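You operate a simulated robot arm through the tools that you are given. There is no shell and no other tool.

Carry out the task below with a simulated two-armed robot. There is one attempt and no reset: what you move stays moved.

JOB
Cure the sleeve for 10 minutes at air level low.
Fine: blue button, then green button; one run, heat left at 170 C; watch till the screen says done.

The check looks at the end state, three seconds after you hand in, the way a careful person would. Anything else that was tipped, shoved, dropped, spilled or broken makes it a failure.

ROBOT AND FRAMES
Two 7-joint arms with two-finger parallel grippers on one trunk that stands fixed in place. Base frame: the origin is at the foot of the trunk, x ahead of it, y to its left, z up. Units: m, degrees, N and s.
The left shoulder is at [0.05, 0.165, 1.255], the right one opposite. With the tool pointing down near the work surface each hand reaches from about 0.1 to 0.66 m from the base axis, measured 20 degrees to its own side. Payload 3.91 kg a hand.
The tool frame of a hand sits at the grasp point between the pads (the TCP): z along the fingers, y along the line on which they close. The tips reach 0.03 m beyond it. Largest opening 0.11 m; finger width 0.02, thickness 0.01; the body of the gripper, 0.048 by 0.112 m, starts 0.055 m behind the TCP.
Orientation is that of the tool frame in the base frame, as a unit quaternion [x, y, z, w]. With the fingers straight down and closing along the base's y, the tool's x points along the base's -x, its y along +y and its z along -z.

CONTROLS
- The arms move only by the tool move_arm. It takes "left_motion", "right_motion" or both (then of equal length, played together; a hand with none holds still); each is a list of rows, each a list of 3 entries, a list of its own where there are three numbers: the shift along the tool's x, y, z in units of 40 mm (1.0 is 40 mm), then the turn, a rotation vector about the tool's x, y, z in units of 8 degrees (1.0 is 8 degrees), then the opening, from 0 (shut) to 1 (fully open). In form: [[[tx, ty, tz], [ax, ay, az], claw], ...]. A call has 1 to 20 rows; each row shifts and turns the commanded pose from where the row before left it, along the tool's axes as they then stand. A call with a number of a shift or a turn outside -1 to 1 is refused whole. Rows are played at 5 a second. More than 0.05 m and 8.6 degrees between two rows, or a gripper value outside its range, and nothing of the call is played. A pose out of reach is approached as far as the arm can. The call stops where the force on the tool passes 40 N (or 10 N more than at its start, if that is more) or the arm is blocked; 0.2 s more then pass. Each finger travels about 0.045 m/s and halts on what it meets, pressing with about 37 N; the grip force reading is that of the motor and also rises with nothing between the fingers. The clock runs only during rows and for 0.2 s after the last one: add rows that do not move to give the fingers time. The reply holds the time, the measured pose of the TCP, the force on the tool along the base axes, the opening and the grip force, in the units named above and with some noise, with the torque about the TCP (base axes, N m) and any sound that the robot's microphone picked up.
- Cameras (640 x 400 px; columns grow to the right, rows downward): "scene" is now at [0.1045, 0.0556, 1.4613]; the picture's right is [0.60, -0.80, 0.00], its down [-0.17, -0.13, -0.98] and it looks along [0.78, 0.59, -0.21] (base axes); focal length 214 px, centre (320, 200). "left" rides on the left gripper at [0.072, -0.017, -0.103] in its tool frame; the picture's right is [0.23, 0.97, 0.00], its down [-0.76, 0.18, -0.62] and it looks along [-0.61, 0.14, 0.78] (tool axes); focal length 222 px, centre (320, 200). "right" rides on the right gripper at [0.073, 0.017, -0.103] in its tool frame; the picture's right is [-0.23, 0.97, 0.00], its down [-0.76, -0.18, -0.62] and it looks along [-0.61, -0.14, 0.78] (tool axes); focal length 222 px, centre (320, 200). There is no depth. A picture from a camera that has moved, and an enlarged one, comes with that camera's place and axes in the base frame and with its lens.
- get_image(camera): a new picture of that camera. The clock stands still meanwhile.
- slide_trunk(by): slides the trunk up (or, below 0, down) by that many m; the arms and the scene camera ride with it, the base frame stays. It gives what a move gives, with no picture.
- pan_tilt(pan, tilt): turns the head with the scene camera to pan (to the left, within 80 degrees either way) and tilt (down, from -29 to 69), counted from straight ahead of the robot. It gives what a move gives.
- zoom(camera, box): a new picture of the part [left, top, right, bottom] of that camera's present view, enlarged. The clock stands still meanwhile.
- finish_job(): hands the job in; it is judged then, once.

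Nothing tells you positions but the pictures and the camera data. Unless the task says otherwise, let go and move clear before handing in.

The tools are called after "Call:" by a JSON object that holds its "method" and its "body". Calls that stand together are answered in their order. move_arm: Moves the arms, as the interface text tells. Its arguments: {"type":"object","properties":{"left_motion":{"type":"array","items":{"type":"array"}},"right_motion":{"type":"array","items":{"type":"array"}}},"required":[]} The other tools are called the same way: slide_trunk (by) slides the trunk up or down; pan_tilt (pan, tilt) turns the head that bears the scene camera; get_image (camera) takes a picture; zoom (camera, box) takes an enlarged picture of a part of a camera's view; finish_job () hands the job in.

At the start:

```text
time_s: 0.0
left_tcp_pos: [0.2535, 0.331, 1.4197]
left_ee_rot: [0.0, 1.0, 0.0, 0.0]
left_contact_force: [0.1, 0.4, 0.0]
left_wrist_torque: [0.0, 0.01, 0.0]
left_gripper_width: 0.1102
left_finger_force: 0.0
right_tcp_pos: [0.2854, 0.0434, 1.4211]
right_ee_rot: [-0.001, 1.0, 0.0, 0.0]
right_contact_force: [-0.1, 0.1, -1.0]
right_wrist_torque: [-0.01, 0.02, 0.0]
right_gripper_width: 0.1101
right_finger_force: 0.0
trunk travel left (down, up): [-0.475, 0.028]
head pan, tilt: [37.0, 12.4]
```

scene: 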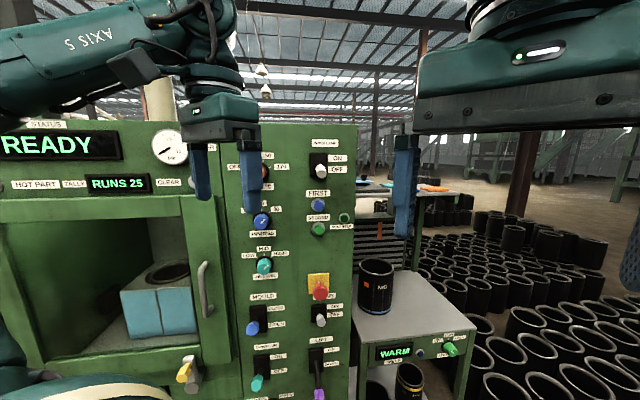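
right: 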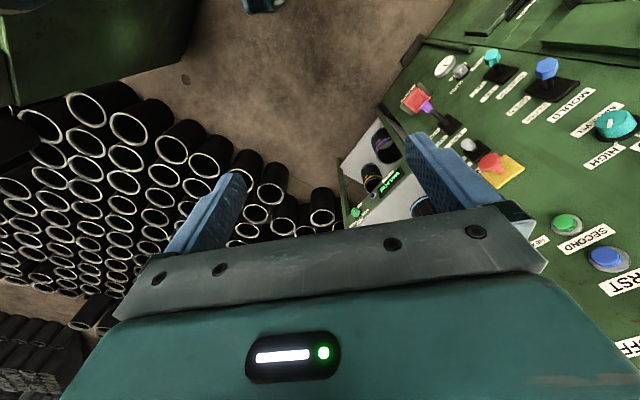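
left: 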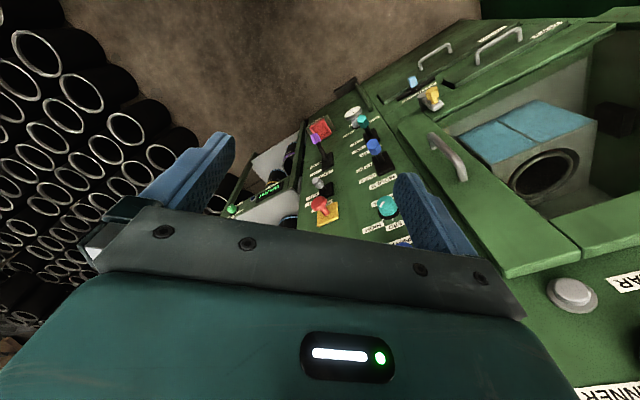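

I see a green curing press with a panel of knobs and buttons, an open chamber with a mould, and a small stand with a sleeve marked "NO" or similar. I'll look closer before moving anything.

Call:
{"method": "zoom", "body": {"camera": "scene", "box": [220, 120, 380, 220]}}

Call:
{"method": "zoom", "body": {"camera": "scene", "box": [220, 210, 380, 310]}}

Call:
{"method": "zoom", "body": {"camera": "scene", "box": [220, 280, 380, 400]}}

Call:
{"method": "zoom", "body": {"camera": "scene", "box": [0, 110, 220, 250]}}

Call:
{"method": "zoom", "body": {"camera": "scene", "box": [0, 250, 240, 400]}}

Call:
{"method": "zoom", "body": {"camera": "scene", "box": [330, 240, 490, 400]}}

```text
4.00 times, centred on (300, 170) of scene
camera zoom: at [0.1045, 0.0556, 1.4613], right [0.6, -0.8, 0.0], down [-0.17, -0.13, -0.98], along [0.78, 0.59, -0.21], focal length 858 px, centre (400, 320)
```

zoom: 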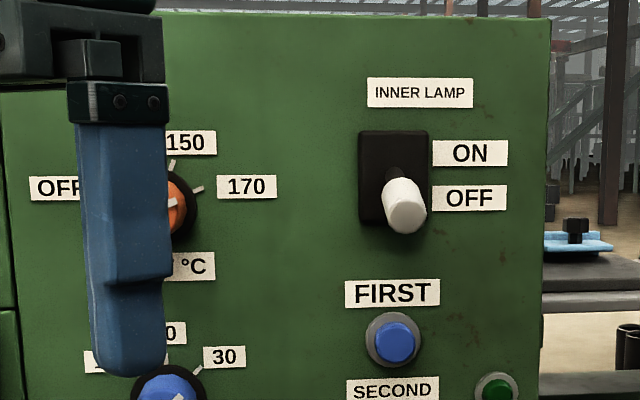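

```text
4.00 times, centred on (300, 260) of scene
camera zoom: at [0.1045, 0.0556, 1.4613], right [0.6, -0.8, 0.0], down [-0.17, -0.13, -0.98], along [0.78, 0.59, -0.21], focal length 858 px, centre (400, -40)
```

zoom: 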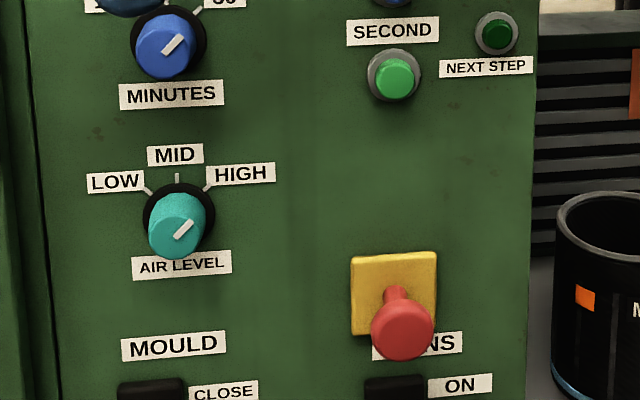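

```text
3.33 times, centred on (300, 340) of scene
camera zoom: at [0.1045, 0.0556, 1.4613], right [0.6, -0.8, 0.0], down [-0.17, -0.13, -0.98], along [0.78, 0.59, -0.21], focal length 715 px, centre (387, -267)
```

zoom: 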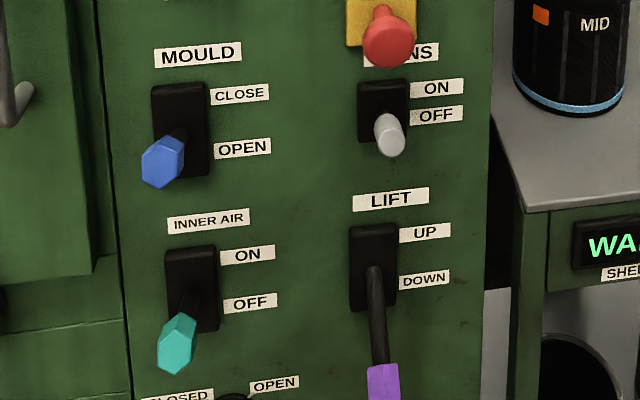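

```text
2.86 times, centred on (110, 180) of scene
camera zoom: at [0.1045, 0.0556, 1.4613], right [0.6, -0.8, 0.0], down [-0.17, -0.13, -0.98], along [0.78, 0.59, -0.21], focal length 613 px, centre (920, 257)
```

zoom: 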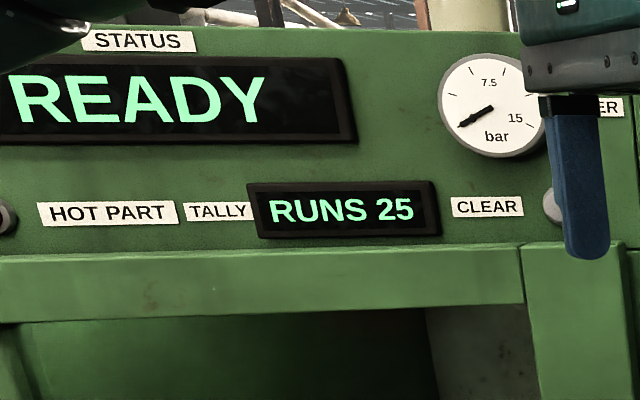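

```text
2.67 times, centred on (120, 325) of scene
camera zoom: at [0.1045, 0.0556, 1.4613], right [0.6, -0.8, 0.0], down [-0.17, -0.13, -0.98], along [0.78, 0.59, -0.21], focal length 572 px, centre (853, -133)
```

zoom: 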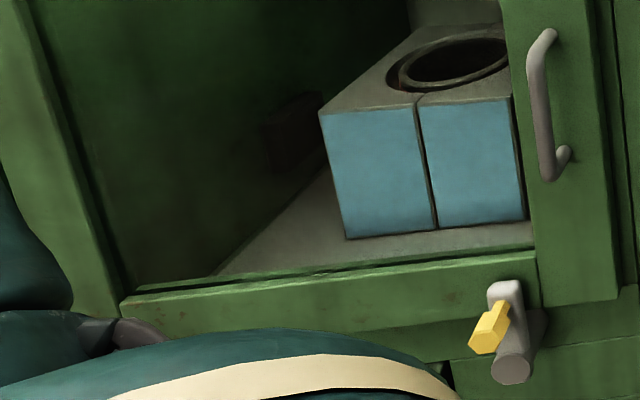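

```text
2.50 times, centred on (410, 320) of scene
camera zoom: at [0.1045, 0.0556, 1.4613], right [0.6, -0.8, 0.0], down [-0.17, -0.13, -0.98], along [0.78, 0.59, -0.21], focal length 536 px, centre (95, -100)
```

zoom: 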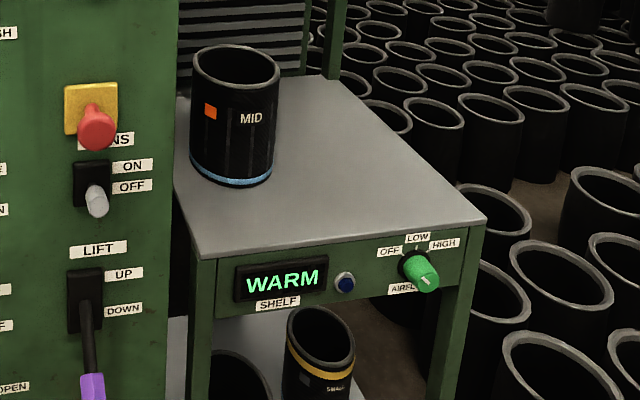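

The panel has timers, air level, mould, inner air, lift and pin levers; a "MID" sleeve with a blue band stands on a warm shelf. I'll turn the head to see the whole machine.

Call:
{"method": "pan_tilt", "body": {"pan": 50, "tilt": 40}}

Call:
{"method": "get_image", "body": {"camera": "scene"}}

Call:
{"method": "pan_tilt", "body": {"pan": 15, "tilt": 40}}

Call:
{"method": "get_image", "body": {"camera": "scene"}}

Call:
{"method": "pan_tilt", "body": {"pan": 70, "tilt": 15}}

Call:
{"method": "get_image", "body": {"camera": "scene"}}

```text
time_s: 0.9
left_tcp_pos: [0.2536, 0.33, 1.4201]
left_ee_rot: [0.0, 1.0, 0.0, 0.0]
left_contact_force: [0.3, 0.7, -0.3]
left_wrist_torque: [-0.02, 0.01, 0.05]
left_gripper_width: 0.1101
left_finger_force: 0.0
right_tcp_pos: [0.286, 0.0424, 1.4196]
right_ee_rot: [-0.001, 1.0, 0.001, 0.0]
right_contact_force: [-0.4, -0.5, 0.3]
right_wrist_torque: [-0.02, -0.02, 0.04]
right_gripper_width: 0.11
right_finger_force: 0.1
trunk travel left (down, up): [-0.475, 0.028]
head pan, tilt: [50.0, 40.0]
```

```text
taken
camera scene: at [0.0846, 0.0645, 1.4176], right [0.77, -0.64, 0.0], down [-0.41, -0.49, -0.77], along [0.49, 0.59, -0.64], focal length 214 px, centre (320, 200)
```

scene: 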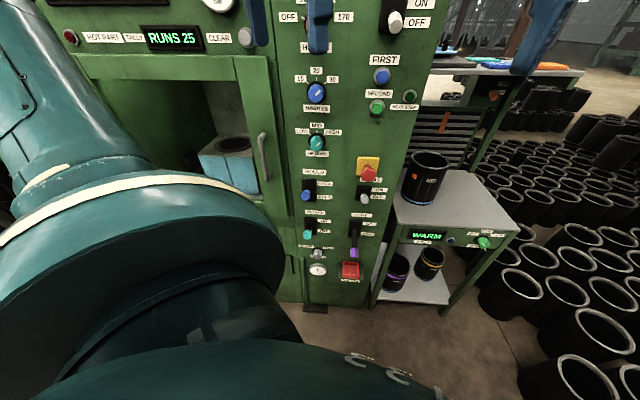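

```text
time_s: 1.9
left_tcp_pos: [0.2543, 0.3304, 1.4211]
left_ee_rot: [0.0, 1.0, -0.001, 0.0]
left_contact_force: [-0.1, -0.9, 0.0]
left_wrist_torque: [0.01, 0.0, 0.0]
left_gripper_width: 0.1101
left_finger_force: 0.0
right_tcp_pos: [0.2844, 0.0429, 1.4204]
right_ee_rot: [-0.001, 1.0, 0.0, 0.0]
right_contact_force: [-0.3, 0.5, 0.6]
right_wrist_torque: [-0.03, 0.05, 0.03]
right_gripper_width: 0.1099
right_finger_force: 0.0
trunk travel left (down, up): [-0.475, 0.028]
head pan, tilt: [15.0, 40.0]
```

```text
taken
camera scene: at [0.1121, 0.0215, 1.4175], right [0.26, -0.97, 0.0], down [-0.62, -0.17, -0.77], along [0.74, 0.2, -0.64], focal length 214 px, centre (320, 200)
```

scene: 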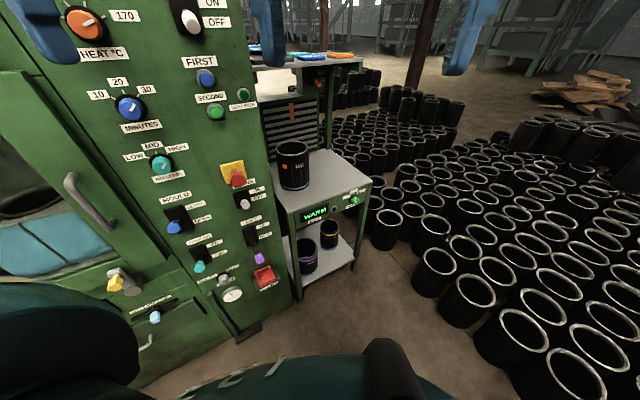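

```text
time_s: 3.2
left_tcp_pos: [0.2541, 0.3297, 1.4208]
left_ee_rot: [-0.001, 1.0, -0.001, 0.0]
left_contact_force: [-0.5, 0.1, 0.0]
left_wrist_torque: [-0.02, 0.01, 0.0]
left_gripper_width: 0.11
left_finger_force: 0.1
right_tcp_pos: [0.2854, 0.0431, 1.4204]
right_ee_rot: [-0.001, 1.0, 0.0, 0.0]
right_contact_force: [-0.2, 0.7, -1.1]
right_wrist_torque: [0.04, 0.02, 0.01]
right_gripper_width: 0.11
right_finger_force: 0.1
trunk travel left (down, up): [-0.475, 0.028]
head pan, tilt: [70.0, 15.0]
```

```text
taken
camera scene: at [0.062, 0.0872, 1.457], right [0.94, -0.34, 0.0], down [-0.09, -0.24, -0.97], along [0.33, 0.91, -0.26], focal length 214 px, centre (320, 200)
```

scene: 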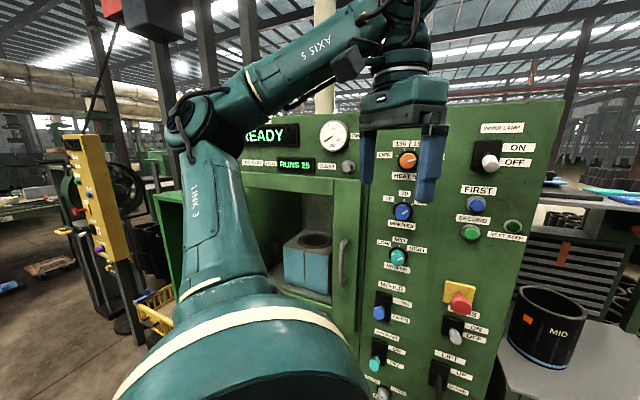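

The panel faces roughly back towards the robot at about 50° to the left; I take the blue FIRST button to be near (0.59, 0.42, 1.31). I'll study labels from the wrist cameras and other head poses.

Call:
{"method": "zoom", "body": {"camera": "left", "box": [380, 20, 540, 130]}}

Call:
{"method": "zoom", "body": {"camera": "left", "box": [400, 60, 640, 240]}}

Call:
{"method": "zoom", "body": {"camera": "right", "box": [330, 20, 640, 230]}}

Call:
{"method": "pan_tilt", "body": {"pan": 25, "tilt": 50}}

Call:
{"method": "zoom", "body": {"camera": "scene", "box": [100, 60, 420, 280]}}

Call:
{"method": "get_image", "body": {"camera": "scene"}}

```text
3.64 times, centred on (460, 75) of left
camera zoom: at [0.1825, 0.3137, 1.5237], right [-0.23, 0.97, 0.0], down [0.76, 0.18, 0.62], along [0.61, 0.14, -0.78], focal length 808 px, centre (-189, 654)
```

zoom: 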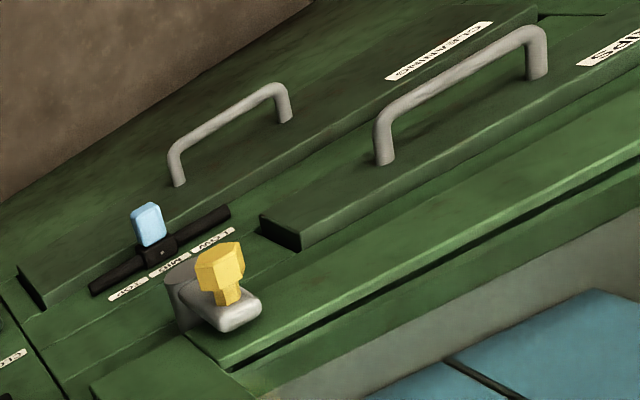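

```text
2.22 times, centred on (520, 150) of left
camera zoom: at [0.1825, 0.3137, 1.5237], right [-0.23, 0.97, 0.0], down [0.76, 0.18, 0.62], along [0.61, 0.14, -0.78], focal length 494 px, centre (-124, 311)
```

zoom: 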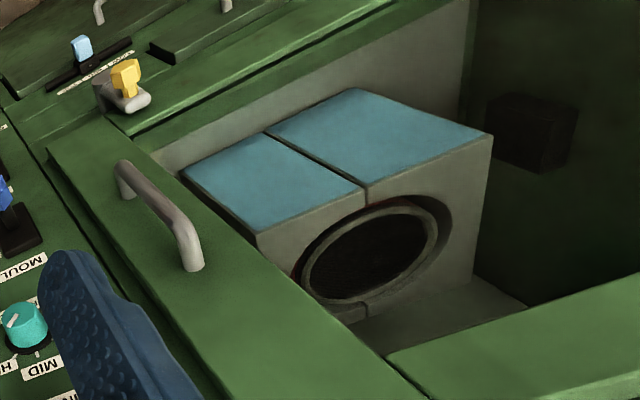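

```text
1.90 times, centred on (485, 125) of right
camera zoom: at [0.2128, 0.0596, 1.5235], right [0.23, 0.97, 0.0], down [0.76, -0.18, 0.62], along [0.61, -0.14, -0.78], focal length 423 px, centre (6, 343)
```

zoom: 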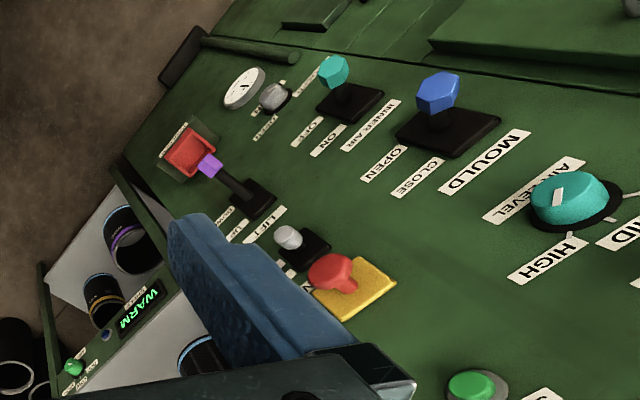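

```text
time_s: 4.3
left_tcp_pos: [0.2532, 0.3316, 1.4202]
left_ee_rot: [0.0, 1.0, 0.0, -0.001]
left_contact_force: [0.8, 0.6, -0.5]
left_wrist_torque: [-0.03, 0.0, -0.02]
left_gripper_width: 0.11
left_finger_force: 0.1
right_tcp_pos: [0.2847, 0.0418, 1.4201]
right_ee_rot: [0.0, 1.0, 0.001, 0.0]
right_contact_force: [0.6, 0.3, -0.2]
right_wrist_torque: [-0.01, 0.0, 0.01]
right_gripper_width: 0.11
right_finger_force: 0.0
trunk travel left (down, up): [-0.475, 0.028]
head pan, tilt: [25.0, 50.0]
```

```text
1.82 times, centred on (260, 170) of scene
camera zoom: at [0.0997, 0.0321, 1.4034], right [0.42, -0.91, 0.0], down [-0.69, -0.32, -0.64], along [0.58, 0.27, -0.77], focal length 390 px, centre (429, 254)
```

zoom: 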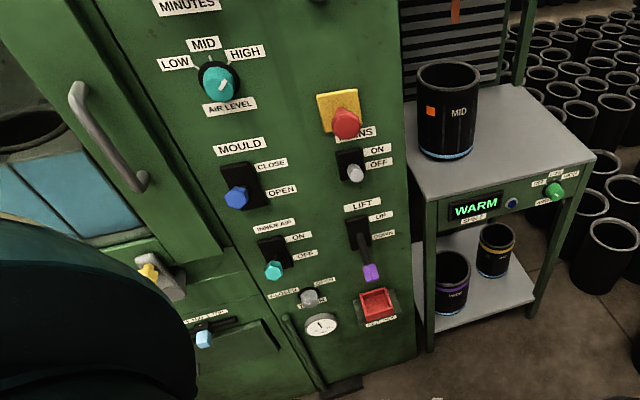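

```text
taken
camera scene: at [0.0997, 0.0321, 1.4034], right [0.42, -0.91, 0.0], down [-0.69, -0.32, -0.64], along [0.58, 0.27, -0.77], focal length 214 px, centre (320, 200)
```

scene: 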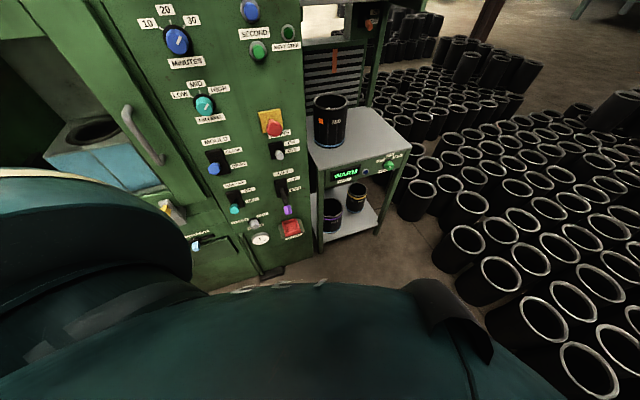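

The minutes dial seems to point at 30 and air level at HIGH; there are three sleeves (MID on the shelf top, LARGE and SMALL below). I need to see whether the mould holds a sleeve, so I'll zoom in there.

Call:
{"method": "zoom", "body": {"camera": "left", "box": [460, 90, 620, 210]}}

Call:
{"method": "pan_tilt", "body": {"pan": 60, "tilt": 25}}

Call:
{"method": "zoom", "body": {"camera": "scene", "box": [180, 160, 320, 280]}}

Call:
{"method": "zoom", "body": {"camera": "scene", "box": [300, 60, 460, 200]}}

Call:
{"method": "zoom", "body": {"camera": "scene", "box": [300, 200, 460, 340]}}

Call:
{"method": "get_image", "body": {"camera": "scene"}}

```text
3.33 times, centred on (540, 150) of left
camera zoom: at [0.1825, 0.3137, 1.5237], right [-0.23, 0.97, 0.0], down [0.76, 0.18, 0.62], along [0.61, 0.14, -0.78], focal length 740 px, centre (-413, 367)
```

zoom: 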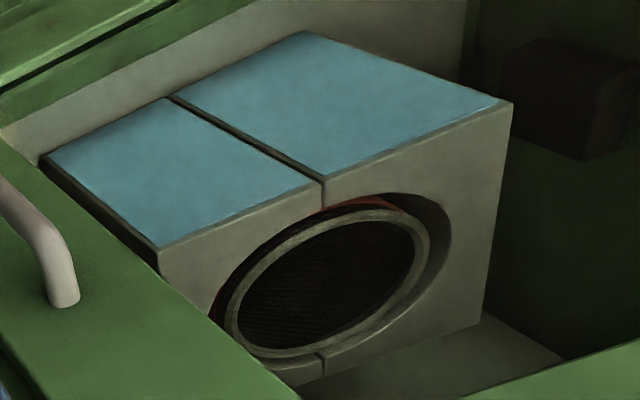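

```text
time_s: 5.3
left_tcp_pos: [0.2548, 0.3304, 1.419]
left_ee_rot: [0.0, 1.0, 0.0, 0.0]
left_contact_force: [0.0, -0.1, 0.7]
left_wrist_torque: [-0.02, -0.02, -0.03]
left_gripper_width: 0.1103
left_finger_force: 0.1
right_tcp_pos: [0.285, 0.0411, 1.4194]
right_ee_rot: [-0.003, 1.0, -0.001, 0.001]
right_contact_force: [-0.3, 0.6, -0.1]
right_wrist_torque: [-0.02, 0.01, -0.02]
right_gripper_width: 0.1102
right_finger_force: 0.1
trunk travel left (down, up): [-0.475, 0.028]
head pan, tilt: [60.0, 25.0]
```

```text
3.33 times, centred on (250, 220) of scene
camera zoom: at [0.0762, 0.0791, 1.4407], right [0.86, -0.5, 0.0], down [-0.21, -0.37, -0.91], along [0.46, 0.78, -0.42], focal length 715 px, centre (553, 133)
```

zoom: 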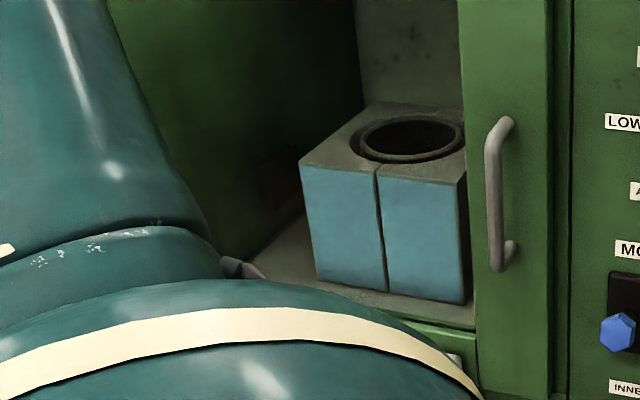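

```text
2.86 times, centred on (380, 130) of scene
camera zoom: at [0.0762, 0.0791, 1.4407], right [0.86, -0.5, 0.0], down [-0.21, -0.37, -0.91], along [0.46, 0.78, -0.42], focal length 613 px, centre (149, 400)
```

zoom: 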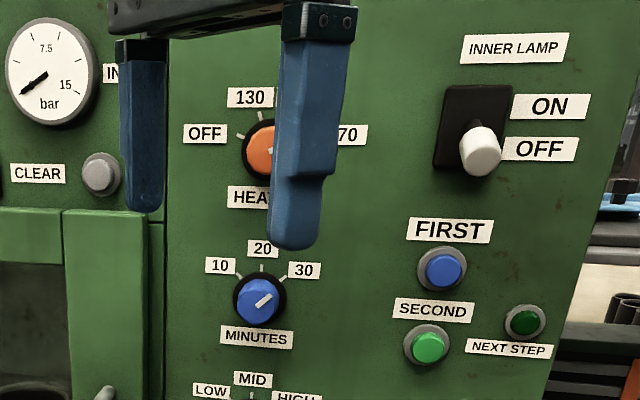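

```text
2.86 times, centred on (380, 270) of scene
camera zoom: at [0.0762, 0.0791, 1.4407], right [0.86, -0.5, 0.0], down [-0.21, -0.37, -0.91], along [0.46, 0.78, -0.42], focal length 613 px, centre (149, 0)
```

zoom: 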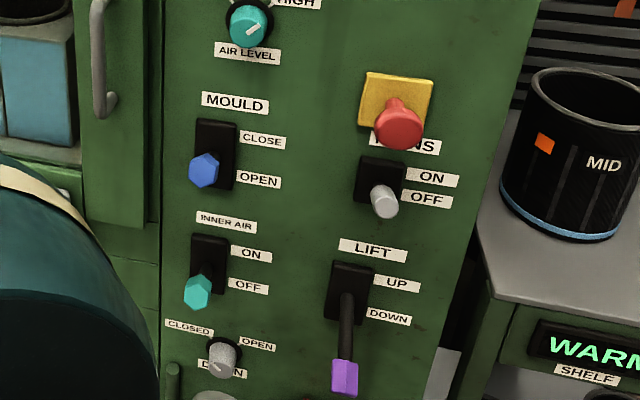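

```text
taken
camera scene: at [0.0762, 0.0791, 1.4407], right [0.86, -0.5, 0.0], down [-0.21, -0.37, -0.91], along [0.46, 0.78, -0.42], focal length 214 px, centre (320, 200)
```

scene: 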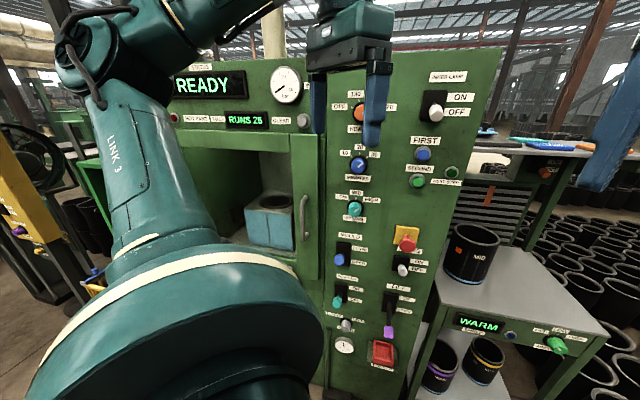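

The mould in the chamber appears to hold a sleeve already. I'll swing the left hand to point at the panel, to look more closely at the chamber and dials before touching anything.

Call:
{"method": "move_arm", "body": {"left_motion": [[[0, 0, 0.5], [0, 0, -0.94], 0.5], [[0, 0, 0.5], [0, 0, -0.94], 0], [[0, 0, 0.5], [0, 0, -0.94], 0], [[0, 0, 0.5], [0, 0, -0.94], 0], [[0, 0, 0.5], [0, 0, -0.94], 0], [[0, 0, 0.5], [0, 0, -0.94], 0], [[-0.75, 0, 0], [0, 0, 0], 0], [[-0.75, 0, 0], [0, 0, 0], 0], [[-0.75, 0, 0], [0, 0, 0], 0], [[-0.75, 0, 0], [0, 0, 0], 0]]}}

Call:
{"method": "get_image", "body": {"camera": "left"}}

Call:
{"method": "get_image", "body": {"camera": "scene"}}

```text
time_s: 7.5
left_tcp_pos: [0.3386, 0.4153, 1.3017]
left_ee_rot: [-0.384, 0.923, 0.001, -0.001]
left_contact_force: [-0.9, 1.0, 0.0]
left_wrist_torque: [-0.03, 0.01, 0.0]
left_gripper_width: 0.0001
left_finger_force: 37.3
right_tcp_pos: [0.2854, 0.0424, 1.4188]
right_ee_rot: [-0.001, 1.0, 0.001, 0.0]
right_contact_force: [0.1, 0.4, 0.0]
right_wrist_torque: [-0.01, -0.01, 0.02]
right_gripper_width: 0.11
right_finger_force: 0.0
trunk travel left (down, up): [-0.475, 0.028]
head pan, tilt: [60.0, 25.0]
```

```text
taken
camera left: at [0.3002, 0.3525, 1.4045], right [-0.85, 0.53, 0.0], down [0.41, 0.66, 0.62], along [0.33, 0.53, -0.78], focal length 222 px, centre (320, 200)
```

left: 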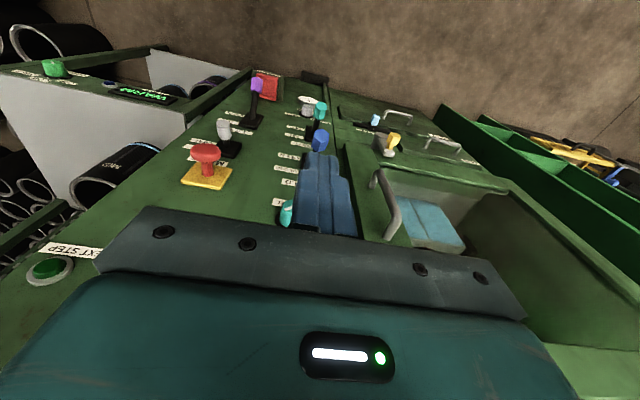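

```text
taken
camera scene: at [0.0764, 0.0794, 1.4408], right [0.87, -0.5, 0.0], down [-0.21, -0.37, -0.91], along [0.45, 0.79, -0.42], focal length 214 px, centre (320, 200)
```

scene: 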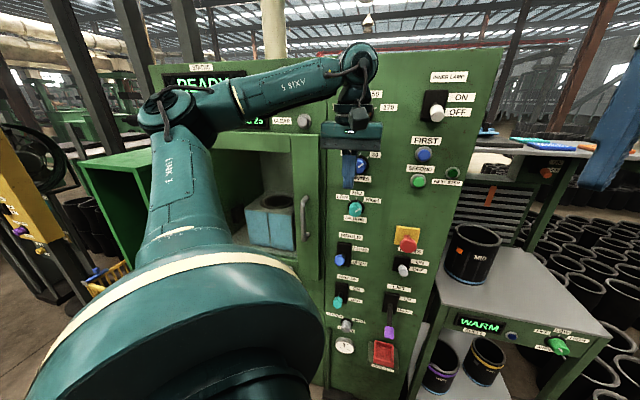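

The hand is now about 15 cm before the panel, pointing down. I'll zoom from here at the mould, levers and lower part.

Call:
{"method": "zoom", "body": {"camera": "left", "box": [320, 90, 500, 260]}}

Call:
{"method": "zoom", "body": {"camera": "left", "box": [170, 60, 350, 200]}}

Call:
{"method": "zoom", "body": {"camera": "scene", "box": [290, 60, 400, 180]}}

Call:
{"method": "zoom", "body": {"camera": "left", "box": [480, 80, 640, 200]}}

Call:
{"method": "zoom", "body": {"camera": "scene", "box": [400, 210, 620, 400]}}

```text
2.35 times, centred on (410, 175) of left
camera zoom: at [0.3002, 0.3525, 1.4045], right [-0.85, 0.53, 0.0], down [0.41, 0.66, 0.62], along [0.33, 0.53, -0.78], focal length 523 px, centre (108, 259)
```

zoom: 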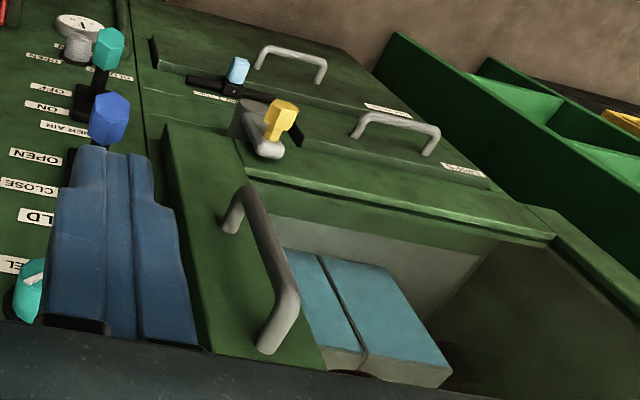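

```text
2.86 times, centred on (260, 130) of left
camera zoom: at [0.3002, 0.3525, 1.4045], right [-0.85, 0.53, 0.0], down [0.41, 0.66, 0.62], along [0.33, 0.53, -0.78], focal length 635 px, centre (491, 400)
```

zoom: 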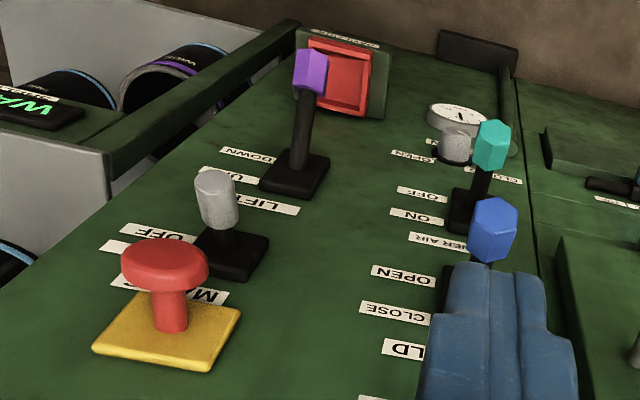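

```text
3.33 times, centred on (345, 120) of scene
camera zoom: at [0.0764, 0.0794, 1.4408], right [0.87, -0.5, 0.0], down [-0.21, -0.37, -0.91], along [0.45, 0.79, -0.42], focal length 715 px, centre (237, 467)
```

zoom: 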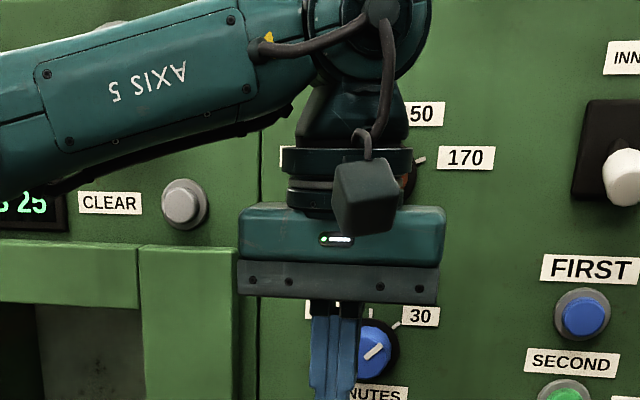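

```text
3.33 times, centred on (560, 140) of left
camera zoom: at [0.3002, 0.3525, 1.4045], right [-0.85, 0.53, 0.0], down [0.41, 0.66, 0.62], along [0.33, 0.53, -0.78], focal length 740 px, centre (-480, 400)
```

zoom: 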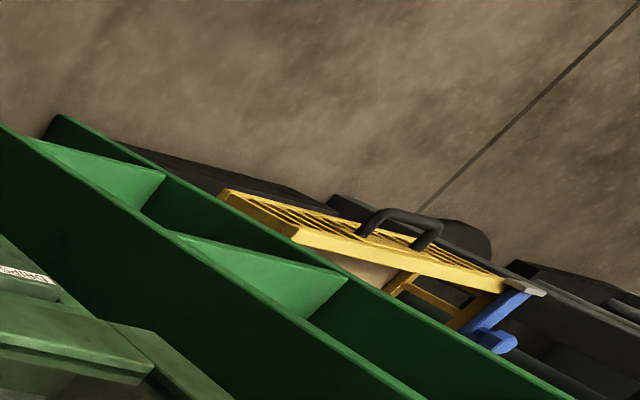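

```text
2.11 times, centred on (510, 305) of scene
camera zoom: at [0.0764, 0.0794, 1.4408], right [0.87, -0.5, 0.0], down [-0.21, -0.37, -0.91], along [0.45, 0.79, -0.42], focal length 452 px, centre (-80, -21)
```

zoom: 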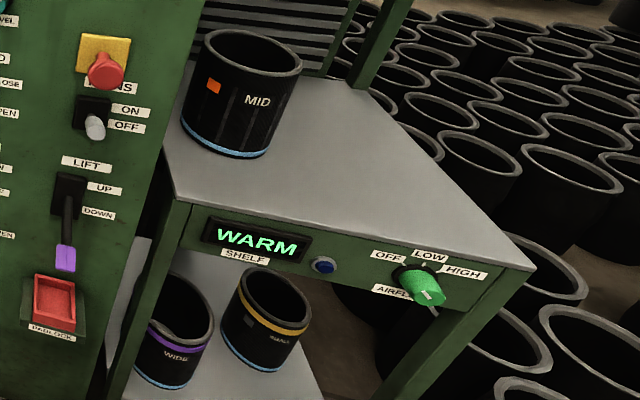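

MAINS, LIFT, INNER AIR, DRAIN and a PADLOCK flag are all on the panel. I'll view the chamber and status readouts again now that the left arm has shifted.

Call:
{"method": "zoom", "body": {"camera": "scene", "box": [220, 170, 330, 270]}}

Call:
{"method": "slide_trunk", "body": {"by": -0.2}}

Call:
{"method": "get_image", "body": {"camera": "scene"}}

Call:
{"method": "zoom", "body": {"camera": "scene", "box": [310, 130, 470, 250]}}

Call:
{"method": "zoom", "body": {"camera": "scene", "box": [180, 80, 320, 200]}}

Call:
{"method": "get_image", "body": {"camera": "left"}}

```text
4.00 times, centred on (275, 220) of scene
camera zoom: at [0.0764, 0.0794, 1.4408], right [0.87, -0.5, 0.0], down [-0.21, -0.37, -0.91], along [0.45, 0.79, -0.42], focal length 858 px, centre (500, 120)
```

zoom: 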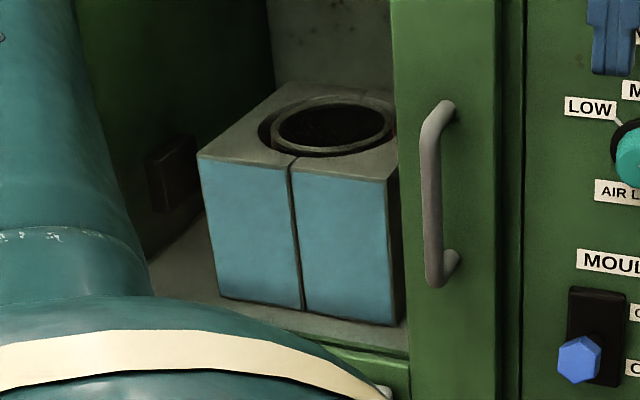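

```text
time_s: 9.7
left_tcp_pos: [0.3364, 0.4144, 1.1027]
left_ee_rot: [-0.383, 0.924, -0.001, 0.0]
left_contact_force: [0.3, 0.3, -0.9]
left_wrist_torque: [0.01, 0.02, -0.02]
left_gripper_width: 0.0
left_finger_force: 37.4
right_tcp_pos: [0.2858, 0.0416, 1.2205]
right_ee_rot: [-0.001, 1.0, 0.001, 0.0]
right_contact_force: [0.0, -0.3, 0.6]
right_wrist_torque: [-0.03, 0.01, 0.01]
right_gripper_width: 0.11
right_finger_force: 0.2
trunk travel left (down, up): [-0.275, 0.228]
head pan, tilt: [60.0, 25.0]
```

```text
taken
camera scene: at [0.076, 0.0792, 1.2409], right [0.87, -0.5, 0.0], down [-0.21, -0.37, -0.91], along [0.45, 0.79, -0.42], focal length 214 px, centre (320, 200)
```

scene: 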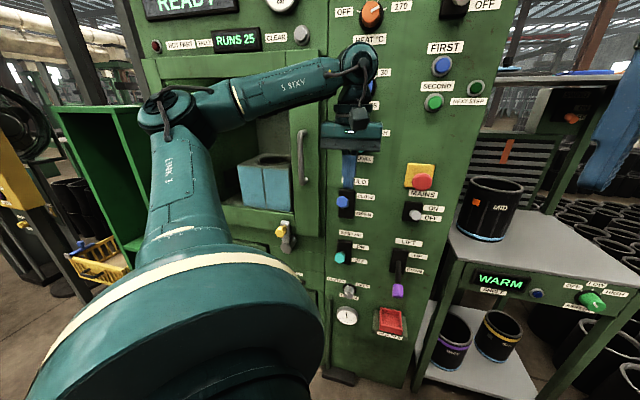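

```text
3.33 times, centred on (390, 190) of scene
camera zoom: at [0.076, 0.0792, 1.2409], right [0.87, -0.5, 0.0], down [-0.21, -0.37, -0.91], along [0.45, 0.79, -0.42], focal length 715 px, centre (87, 233)
```

zoom: 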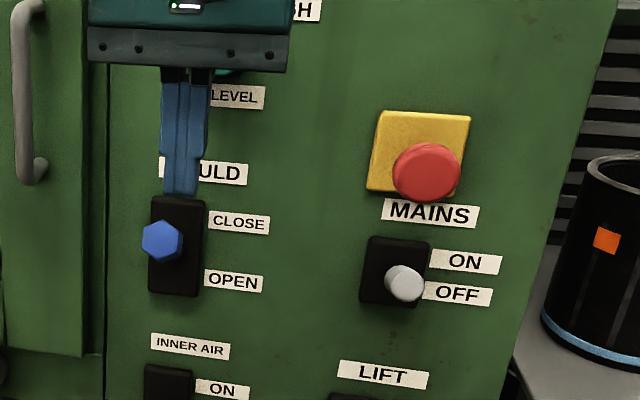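

```text
3.33 times, centred on (250, 140) of scene
camera zoom: at [0.076, 0.0792, 1.2409], right [0.87, -0.5, 0.0], down [-0.21, -0.37, -0.91], along [0.45, 0.79, -0.42], focal length 715 px, centre (553, 400)
```

zoom: 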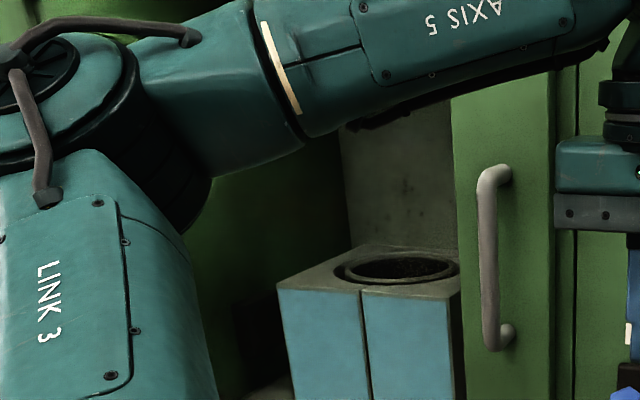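

```text
taken
camera left: at [0.2996, 0.352, 1.2048], right [-0.85, 0.53, 0.0], down [0.41, 0.66, 0.62], along [0.33, 0.53, -0.78], focal length 222 px, centre (320, 200)
```

left: 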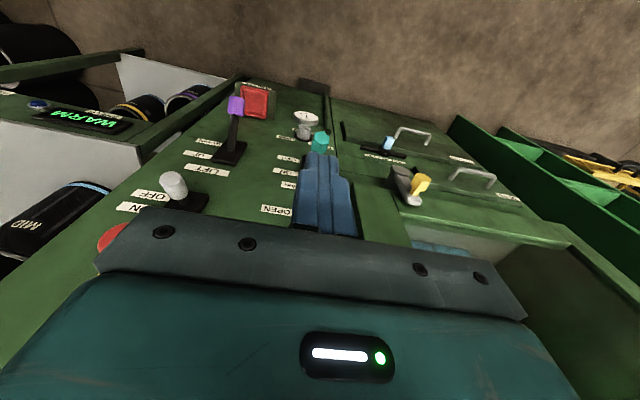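

From this height the mould lever sits at CLOSE, MAINS looks ON, and the chamber front looks like a framed door with a window. I'll check the heat dial, the lower controls and the status screen.

Call:
{"method": "zoom", "body": {"camera": "scene", "box": [310, 0, 500, 120]}}

Call:
{"method": "zoom", "body": {"camera": "scene", "box": [310, 220, 450, 350]}}

Call:
{"method": "zoom", "body": {"camera": "left", "box": [320, 100, 540, 260]}}

Call:
{"method": "pan_tilt", "body": {"pan": 45, "tilt": 0}}

Call:
{"method": "get_image", "body": {"camera": "scene"}}

```text
3.33 times, centred on (405, 60) of scene
camera zoom: at [0.076, 0.0792, 1.2409], right [0.87, -0.5, 0.0], down [-0.21, -0.37, -0.91], along [0.45, 0.79, -0.42], focal length 715 px, centre (37, 667)
```

zoom: 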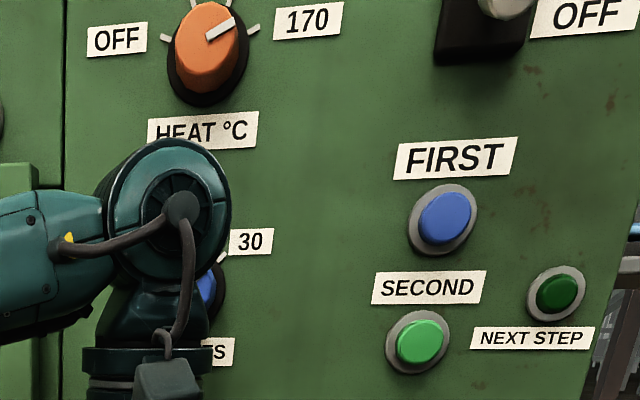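

```text
3.08 times, centred on (380, 285) of scene
camera zoom: at [0.076, 0.0792, 1.2409], right [0.87, -0.5, 0.0], down [-0.21, -0.37, -0.91], along [0.45, 0.79, -0.42], focal length 660 px, centre (135, -62)
```

zoom: 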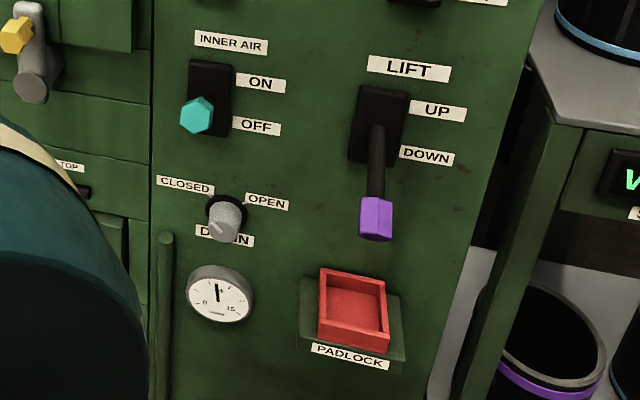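

```text
2.50 times, centred on (430, 180) of left
camera zoom: at [0.2996, 0.352, 1.2048], right [-0.85, 0.53, 0.0], down [0.41, 0.66, 0.62], along [0.33, 0.53, -0.78], focal length 555 px, centre (45, 250)
```

zoom: 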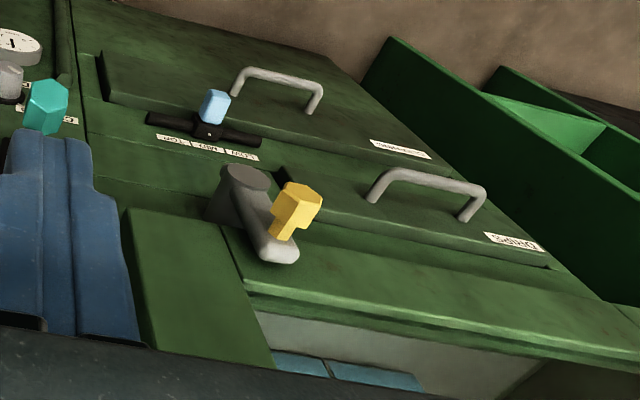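

```text
time_s: 10.6
left_tcp_pos: [0.3372, 0.4153, 1.1015]
left_ee_rot: [-0.383, 0.924, 0.001, 0.0]
left_contact_force: [-0.2, -0.7, 0.5]
left_wrist_torque: [-0.02, -0.01, 0.0]
left_gripper_width: 0.0
left_finger_force: 37.2
right_tcp_pos: [0.2846, 0.0439, 1.2192]
right_ee_rot: [-0.001, 1.0, 0.001, -0.001]
right_contact_force: [-0.4, 0.4, -0.1]
right_wrist_torque: [0.03, -0.03, 0.02]
right_gripper_width: 0.11
right_finger_force: 0.0
trunk travel left (down, up): [-0.275, 0.228]
head pan, tilt: [45.0, 0.0]
```

```text
taken
camera scene: at [0.0936, 0.0631, 1.2811], right [0.71, -0.71, 0.0], down [0.0, 0.0, -1.0], along [0.71, 0.71, 0.0], focal length 214 px, centre (320, 200)
```

scene: 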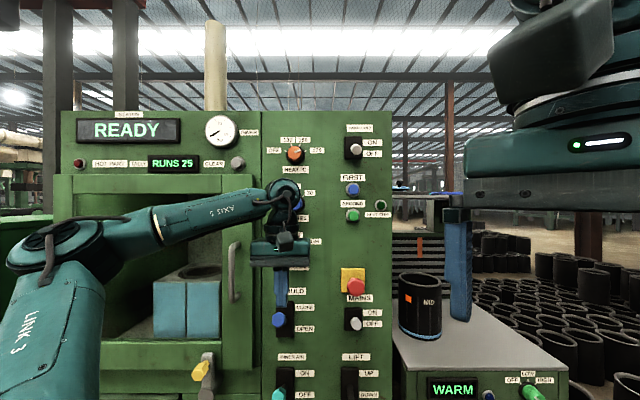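

With the head at pan 45° level, the panel looks exactly frontal, so its normal lies along (0.707, 0.707). I'll raise the trunk and compare views to measure its distance.

Call:
{"method": "zoom", "body": {"camera": "scene", "box": [240, 120, 400, 240]}}

Call:
{"method": "slide_trunk", "body": {"by": 0.2}}

Call:
{"method": "zoom", "body": {"camera": "scene", "box": [240, 180, 400, 300]}}

Call:
{"method": "get_image", "body": {"camera": "scene"}}

```text
3.33 times, centred on (320, 180) of scene
camera zoom: at [0.0936, 0.0631, 1.2811], right [0.71, -0.71, 0.0], down [0.0, 0.0, -1.0], along [0.71, 0.71, 0.0], focal length 715 px, centre (320, 267)
```

zoom: 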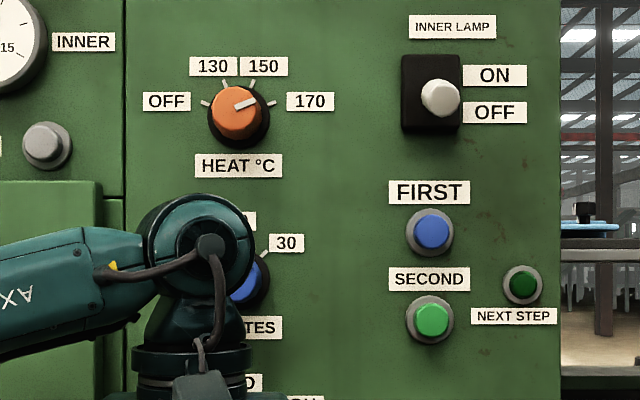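

```text
time_s: 12.7
left_tcp_pos: [0.3383, 0.4148, 1.3016]
left_ee_rot: [-0.383, 0.924, 0.0, -0.001]
left_contact_force: [0.3, -0.2, -0.9]
left_wrist_torque: [-0.02, 0.02, -0.04]
left_gripper_width: 0.0
left_finger_force: 37.5
right_tcp_pos: [0.2843, 0.0423, 1.4203]
right_ee_rot: [-0.001, 1.0, 0.0, 0.0]
right_contact_force: [-0.1, 0.3, 0.1]
right_wrist_torque: [0.0, 0.0, 0.0]
right_gripper_width: 0.1099
right_finger_force: 0.1
trunk travel left (down, up): [-0.475, 0.028]
head pan, tilt: [45.0, 0.0]
```

```text
3.33 times, centred on (320, 240) of scene
camera zoom: at [0.0937, 0.0631, 1.4811], right [0.71, -0.71, 0.0], down [0.0, 0.0, -1.0], along [0.71, 0.71, 0.0], focal length 715 px, centre (320, 67)
```

zoom: 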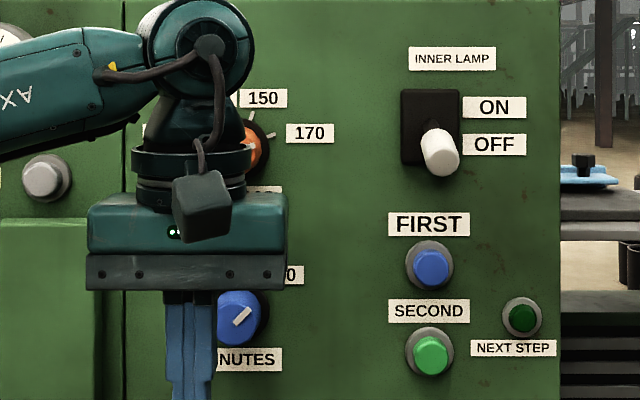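

```text
taken
camera scene: at [0.0937, 0.0631, 1.4811], right [0.71, -0.71, 0.0], down [0.0, 0.0, -1.0], along [0.71, 0.71, 0.0], focal length 214 px, centre (320, 200)
```

scene: 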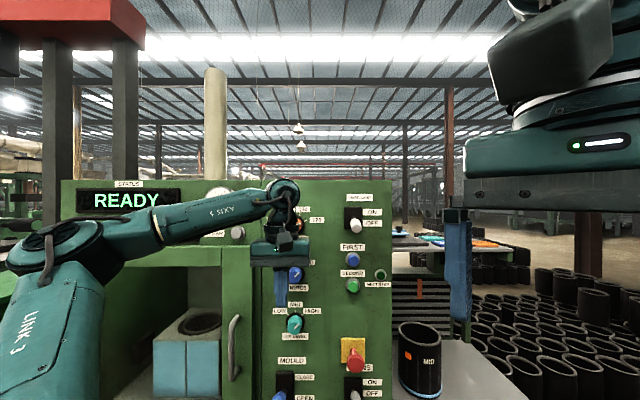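

Panel surface lies about 0.726 m out along (0.707, 0.707); FIRST ≈ z 1.311, SECOND ≈ z 1.237, and the MINUTES and AIR dials lie in the column at r ≈ −0.048. I'll pitch the left hand up to face the panel.

Call:
{"method": "move_arm", "body": {"left_motion": [[[0, 0, 0], [0, -0.9375, 0], 0], [[0, 0, 0], [0, -0.9375, 0], 0], [[0, 0, 0], [0, -0.9375, 0], 0], [[0, 0, 0], [0, -0.9375, 0], 0], [[0, 0, 0], [0, -0.9375, 0], 0], [[0, 0, 0], [0, -0.9375, 0], 0], [[0, 0, 0], [0, -0.9375, 0], 0], [[0, 0, 0], [0, -0.9375, 0], 0], [[0, 0, 0], [0, -0.9375, 0], 0], [[0, 0, 0], [0, -0.9375, 0], 0], [[0, 0, 0], [0, -0.9375, 0], 0], [[0, 0, 0], [0, -0.9375, 0], 0], [[0, 0, 0], [0, 0, 0], 0], [[0, 0, 0], [0, 0, 0], 0]]}}

Call:
{"method": "get_image", "body": {"camera": "left"}}

Call:
{"method": "get_image", "body": {"camera": "scene"}}

```text
time_s: 15.7
left_tcp_pos: [0.3876, 0.4327, 1.33]
left_ee_rot: [-0.272, 0.653, 0.271, 0.653]
left_contact_force: [-0.6, -0.1, -0.4]
left_wrist_torque: [0.0, -0.04, 0.0]
left_gripper_width: 0.0001
left_finger_force: 36.8
left hand out of reach, approached as far as the arm can: row 9, 10, 11, 12
right_tcp_pos: [0.2847, 0.0424, 1.4212]
right_ee_rot: [0.0, 1.0, 0.001, 0.0]
right_contact_force: [0.0, 0.2, 0.9]
right_wrist_torque: [0.03, 0.01, -0.03]
right_gripper_width: 0.11
right_finger_force: 0.0
trunk travel left (down, up): [-0.475, 0.028]
head pan, tilt: [45.0, 0.0]
```

```text
taken
camera left: at [0.3284, 0.3475, 1.2576], right [-0.69, 0.69, -0.23], down [-0.57, -0.32, 0.76], along [0.45, 0.65, 0.61], focal length 222 px, centre (320, 200)
```

left: 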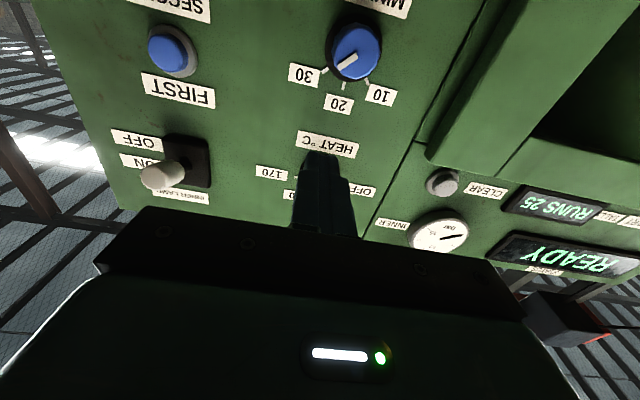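

```text
taken
camera scene: at [0.0938, 0.0631, 1.4812], right [0.71, -0.71, 0.0], down [0.0, 0.0, -1.0], along [0.71, 0.71, 0.0], focal length 214 px, centre (320, 200)
```

scene: 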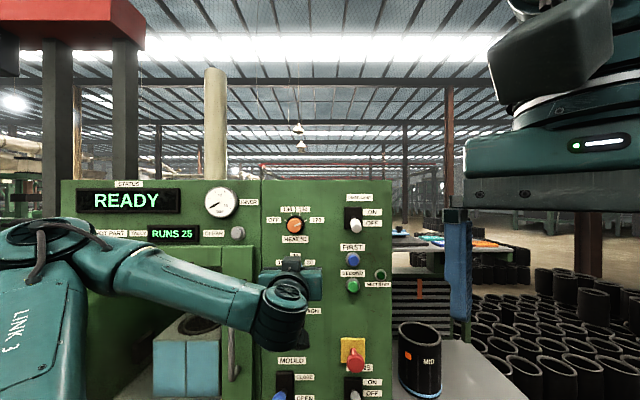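

The left hand now faces the panel squarely. I'll test how the commanded pose stands with a small forward step, and open the fingers.

Call:
{"method": "move_arm", "body": {"left_motion": [[[0, 0, 1], [0, 0, 0], 0.75], [[0, 0, 0.5], [0, 0, 0], 0.75], [[0, 0, 0], [0, 0, 0], 0.75], [[0, 0, 0], [0, 0, 0], 0.75], [[0, 0, 0], [0, 0, 0], 0.75]]}}

Call:
{"method": "get_image", "body": {"camera": "left"}}

```text
time_s: 16.9
left_tcp_pos: [0.4293, 0.4734, 1.3306]
left_ee_rot: [-0.272, 0.653, 0.271, 0.653]
left_contact_force: [-0.3, 0.5, 0.0]
left_wrist_torque: [0.02, 0.03, -0.02]
left_gripper_width: 0.0821
left_finger_force: 0.1
right_tcp_pos: [0.2845, 0.0431, 1.421]
right_ee_rot: [-0.001, 1.0, 0.001, 0.0]
right_contact_force: [0.3, -0.6, -0.2]
right_wrist_torque: [-0.02, 0.0, 0.01]
right_gripper_width: 0.1099
right_finger_force: 0.1
trunk travel left (down, up): [-0.475, 0.028]
head pan, tilt: [45.0, 0.0]
```

```text
taken
camera left: at [0.3697, 0.3899, 1.258], right [-0.69, 0.69, -0.23], down [-0.57, -0.32, 0.76], along [0.45, 0.65, 0.61], focal length 222 px, centre (320, 200)
```

left: 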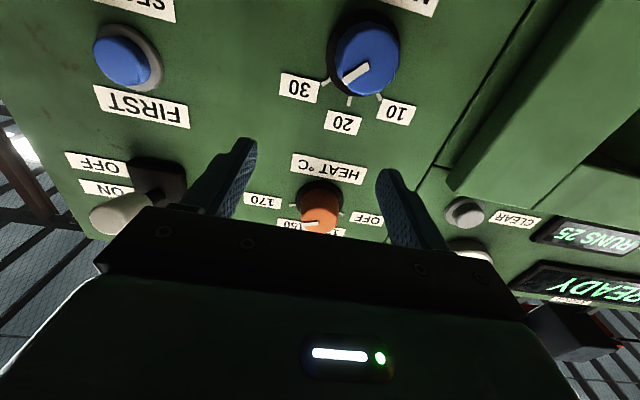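

Commands rebase on the measured pose, good. The MINUTES knob centre works out at r ≈ −0.047, z ≈ 1.268; I'll line up with it and roll +45° so the −90° turn stays centred.

Call:
{"method": "move_arm", "body": {"left_motion": [[[0, 0, -0.7], [0, 0, 0], 0.75], [[0.78, 0.2, 0], [0, 0, 0], 0.75], [[0.78, 0.2, 0], [0, 0, 0], 0.75], [[0, 0, 0], [0, 0, 0.9375], 0.75], [[0, 0, 0], [0, 0, 0.9375], 0.75], [[0, 0, 0], [0, 0, 0.9375], 0.75], [[0, 0, 0], [0, 0, 0.9375], 0.75], [[0, 0, 0], [0, 0, 0.9375], 0.75], [[0, 0, 0], [0, 0, 0.9375], 0.75], [[0, 0, 0], [0, 0, 0], 0.75]]}}

Call:
{"method": "get_image", "body": {"camera": "left"}}

Call:
{"method": "get_image", "body": {"camera": "scene"}}

```text
time_s: 19.1
left_tcp_pos: [0.3983, 0.4666, 1.2679]
left_ee_rot: [0.001, 0.707, 0.502, 0.499]
left_contact_force: [-0.6, 0.5, 0.8]
left_wrist_torque: [0.01, 0.0, -0.02]
left_gripper_width: 0.0825
left_finger_force: 0.0
right_tcp_pos: [0.2849, 0.0426, 1.4198]
right_ee_rot: [0.0, 1.0, 0.001, 0.0]
right_contact_force: [0.1, 0.1, 0.9]
right_wrist_torque: [0.02, 0.0, -0.01]
right_gripper_width: 0.1102
right_finger_force: 0.1
trunk travel left (down, up): [-0.475, 0.028]
head pan, tilt: [45.0, 0.0]
```

```text
taken
camera left: at [0.2991, 0.4212, 1.2046], right [-0.6, 0.6, 0.53], down [-0.15, -0.73, 0.66], along [0.79, 0.32, 0.53], focal length 222 px, centre (320, 200)
```

left: 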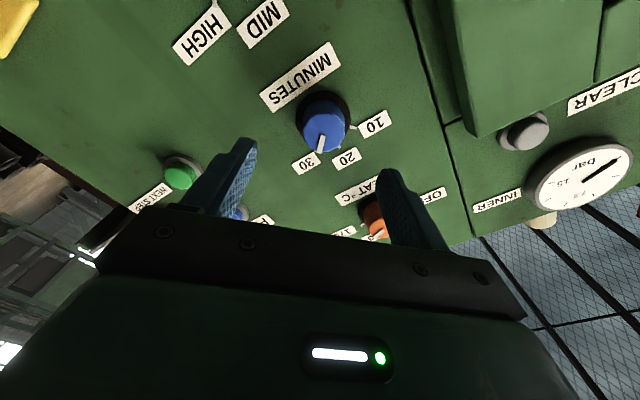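

```text
taken
camera scene: at [0.0936, 0.063, 1.4812], right [0.71, -0.71, 0.0], down [0.0, 0.0, -1.0], along [0.71, 0.71, 0.0], focal length 214 px, centre (320, 200)
```

scene: 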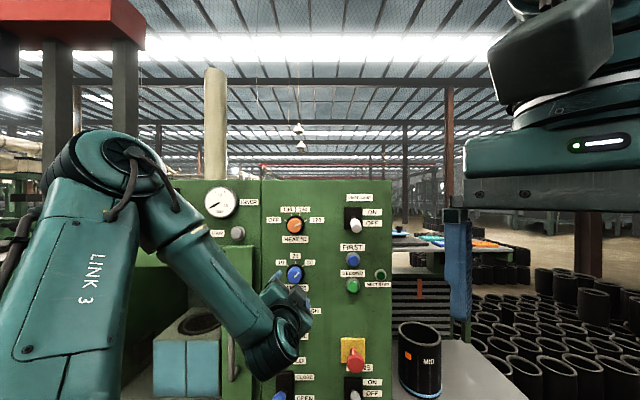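

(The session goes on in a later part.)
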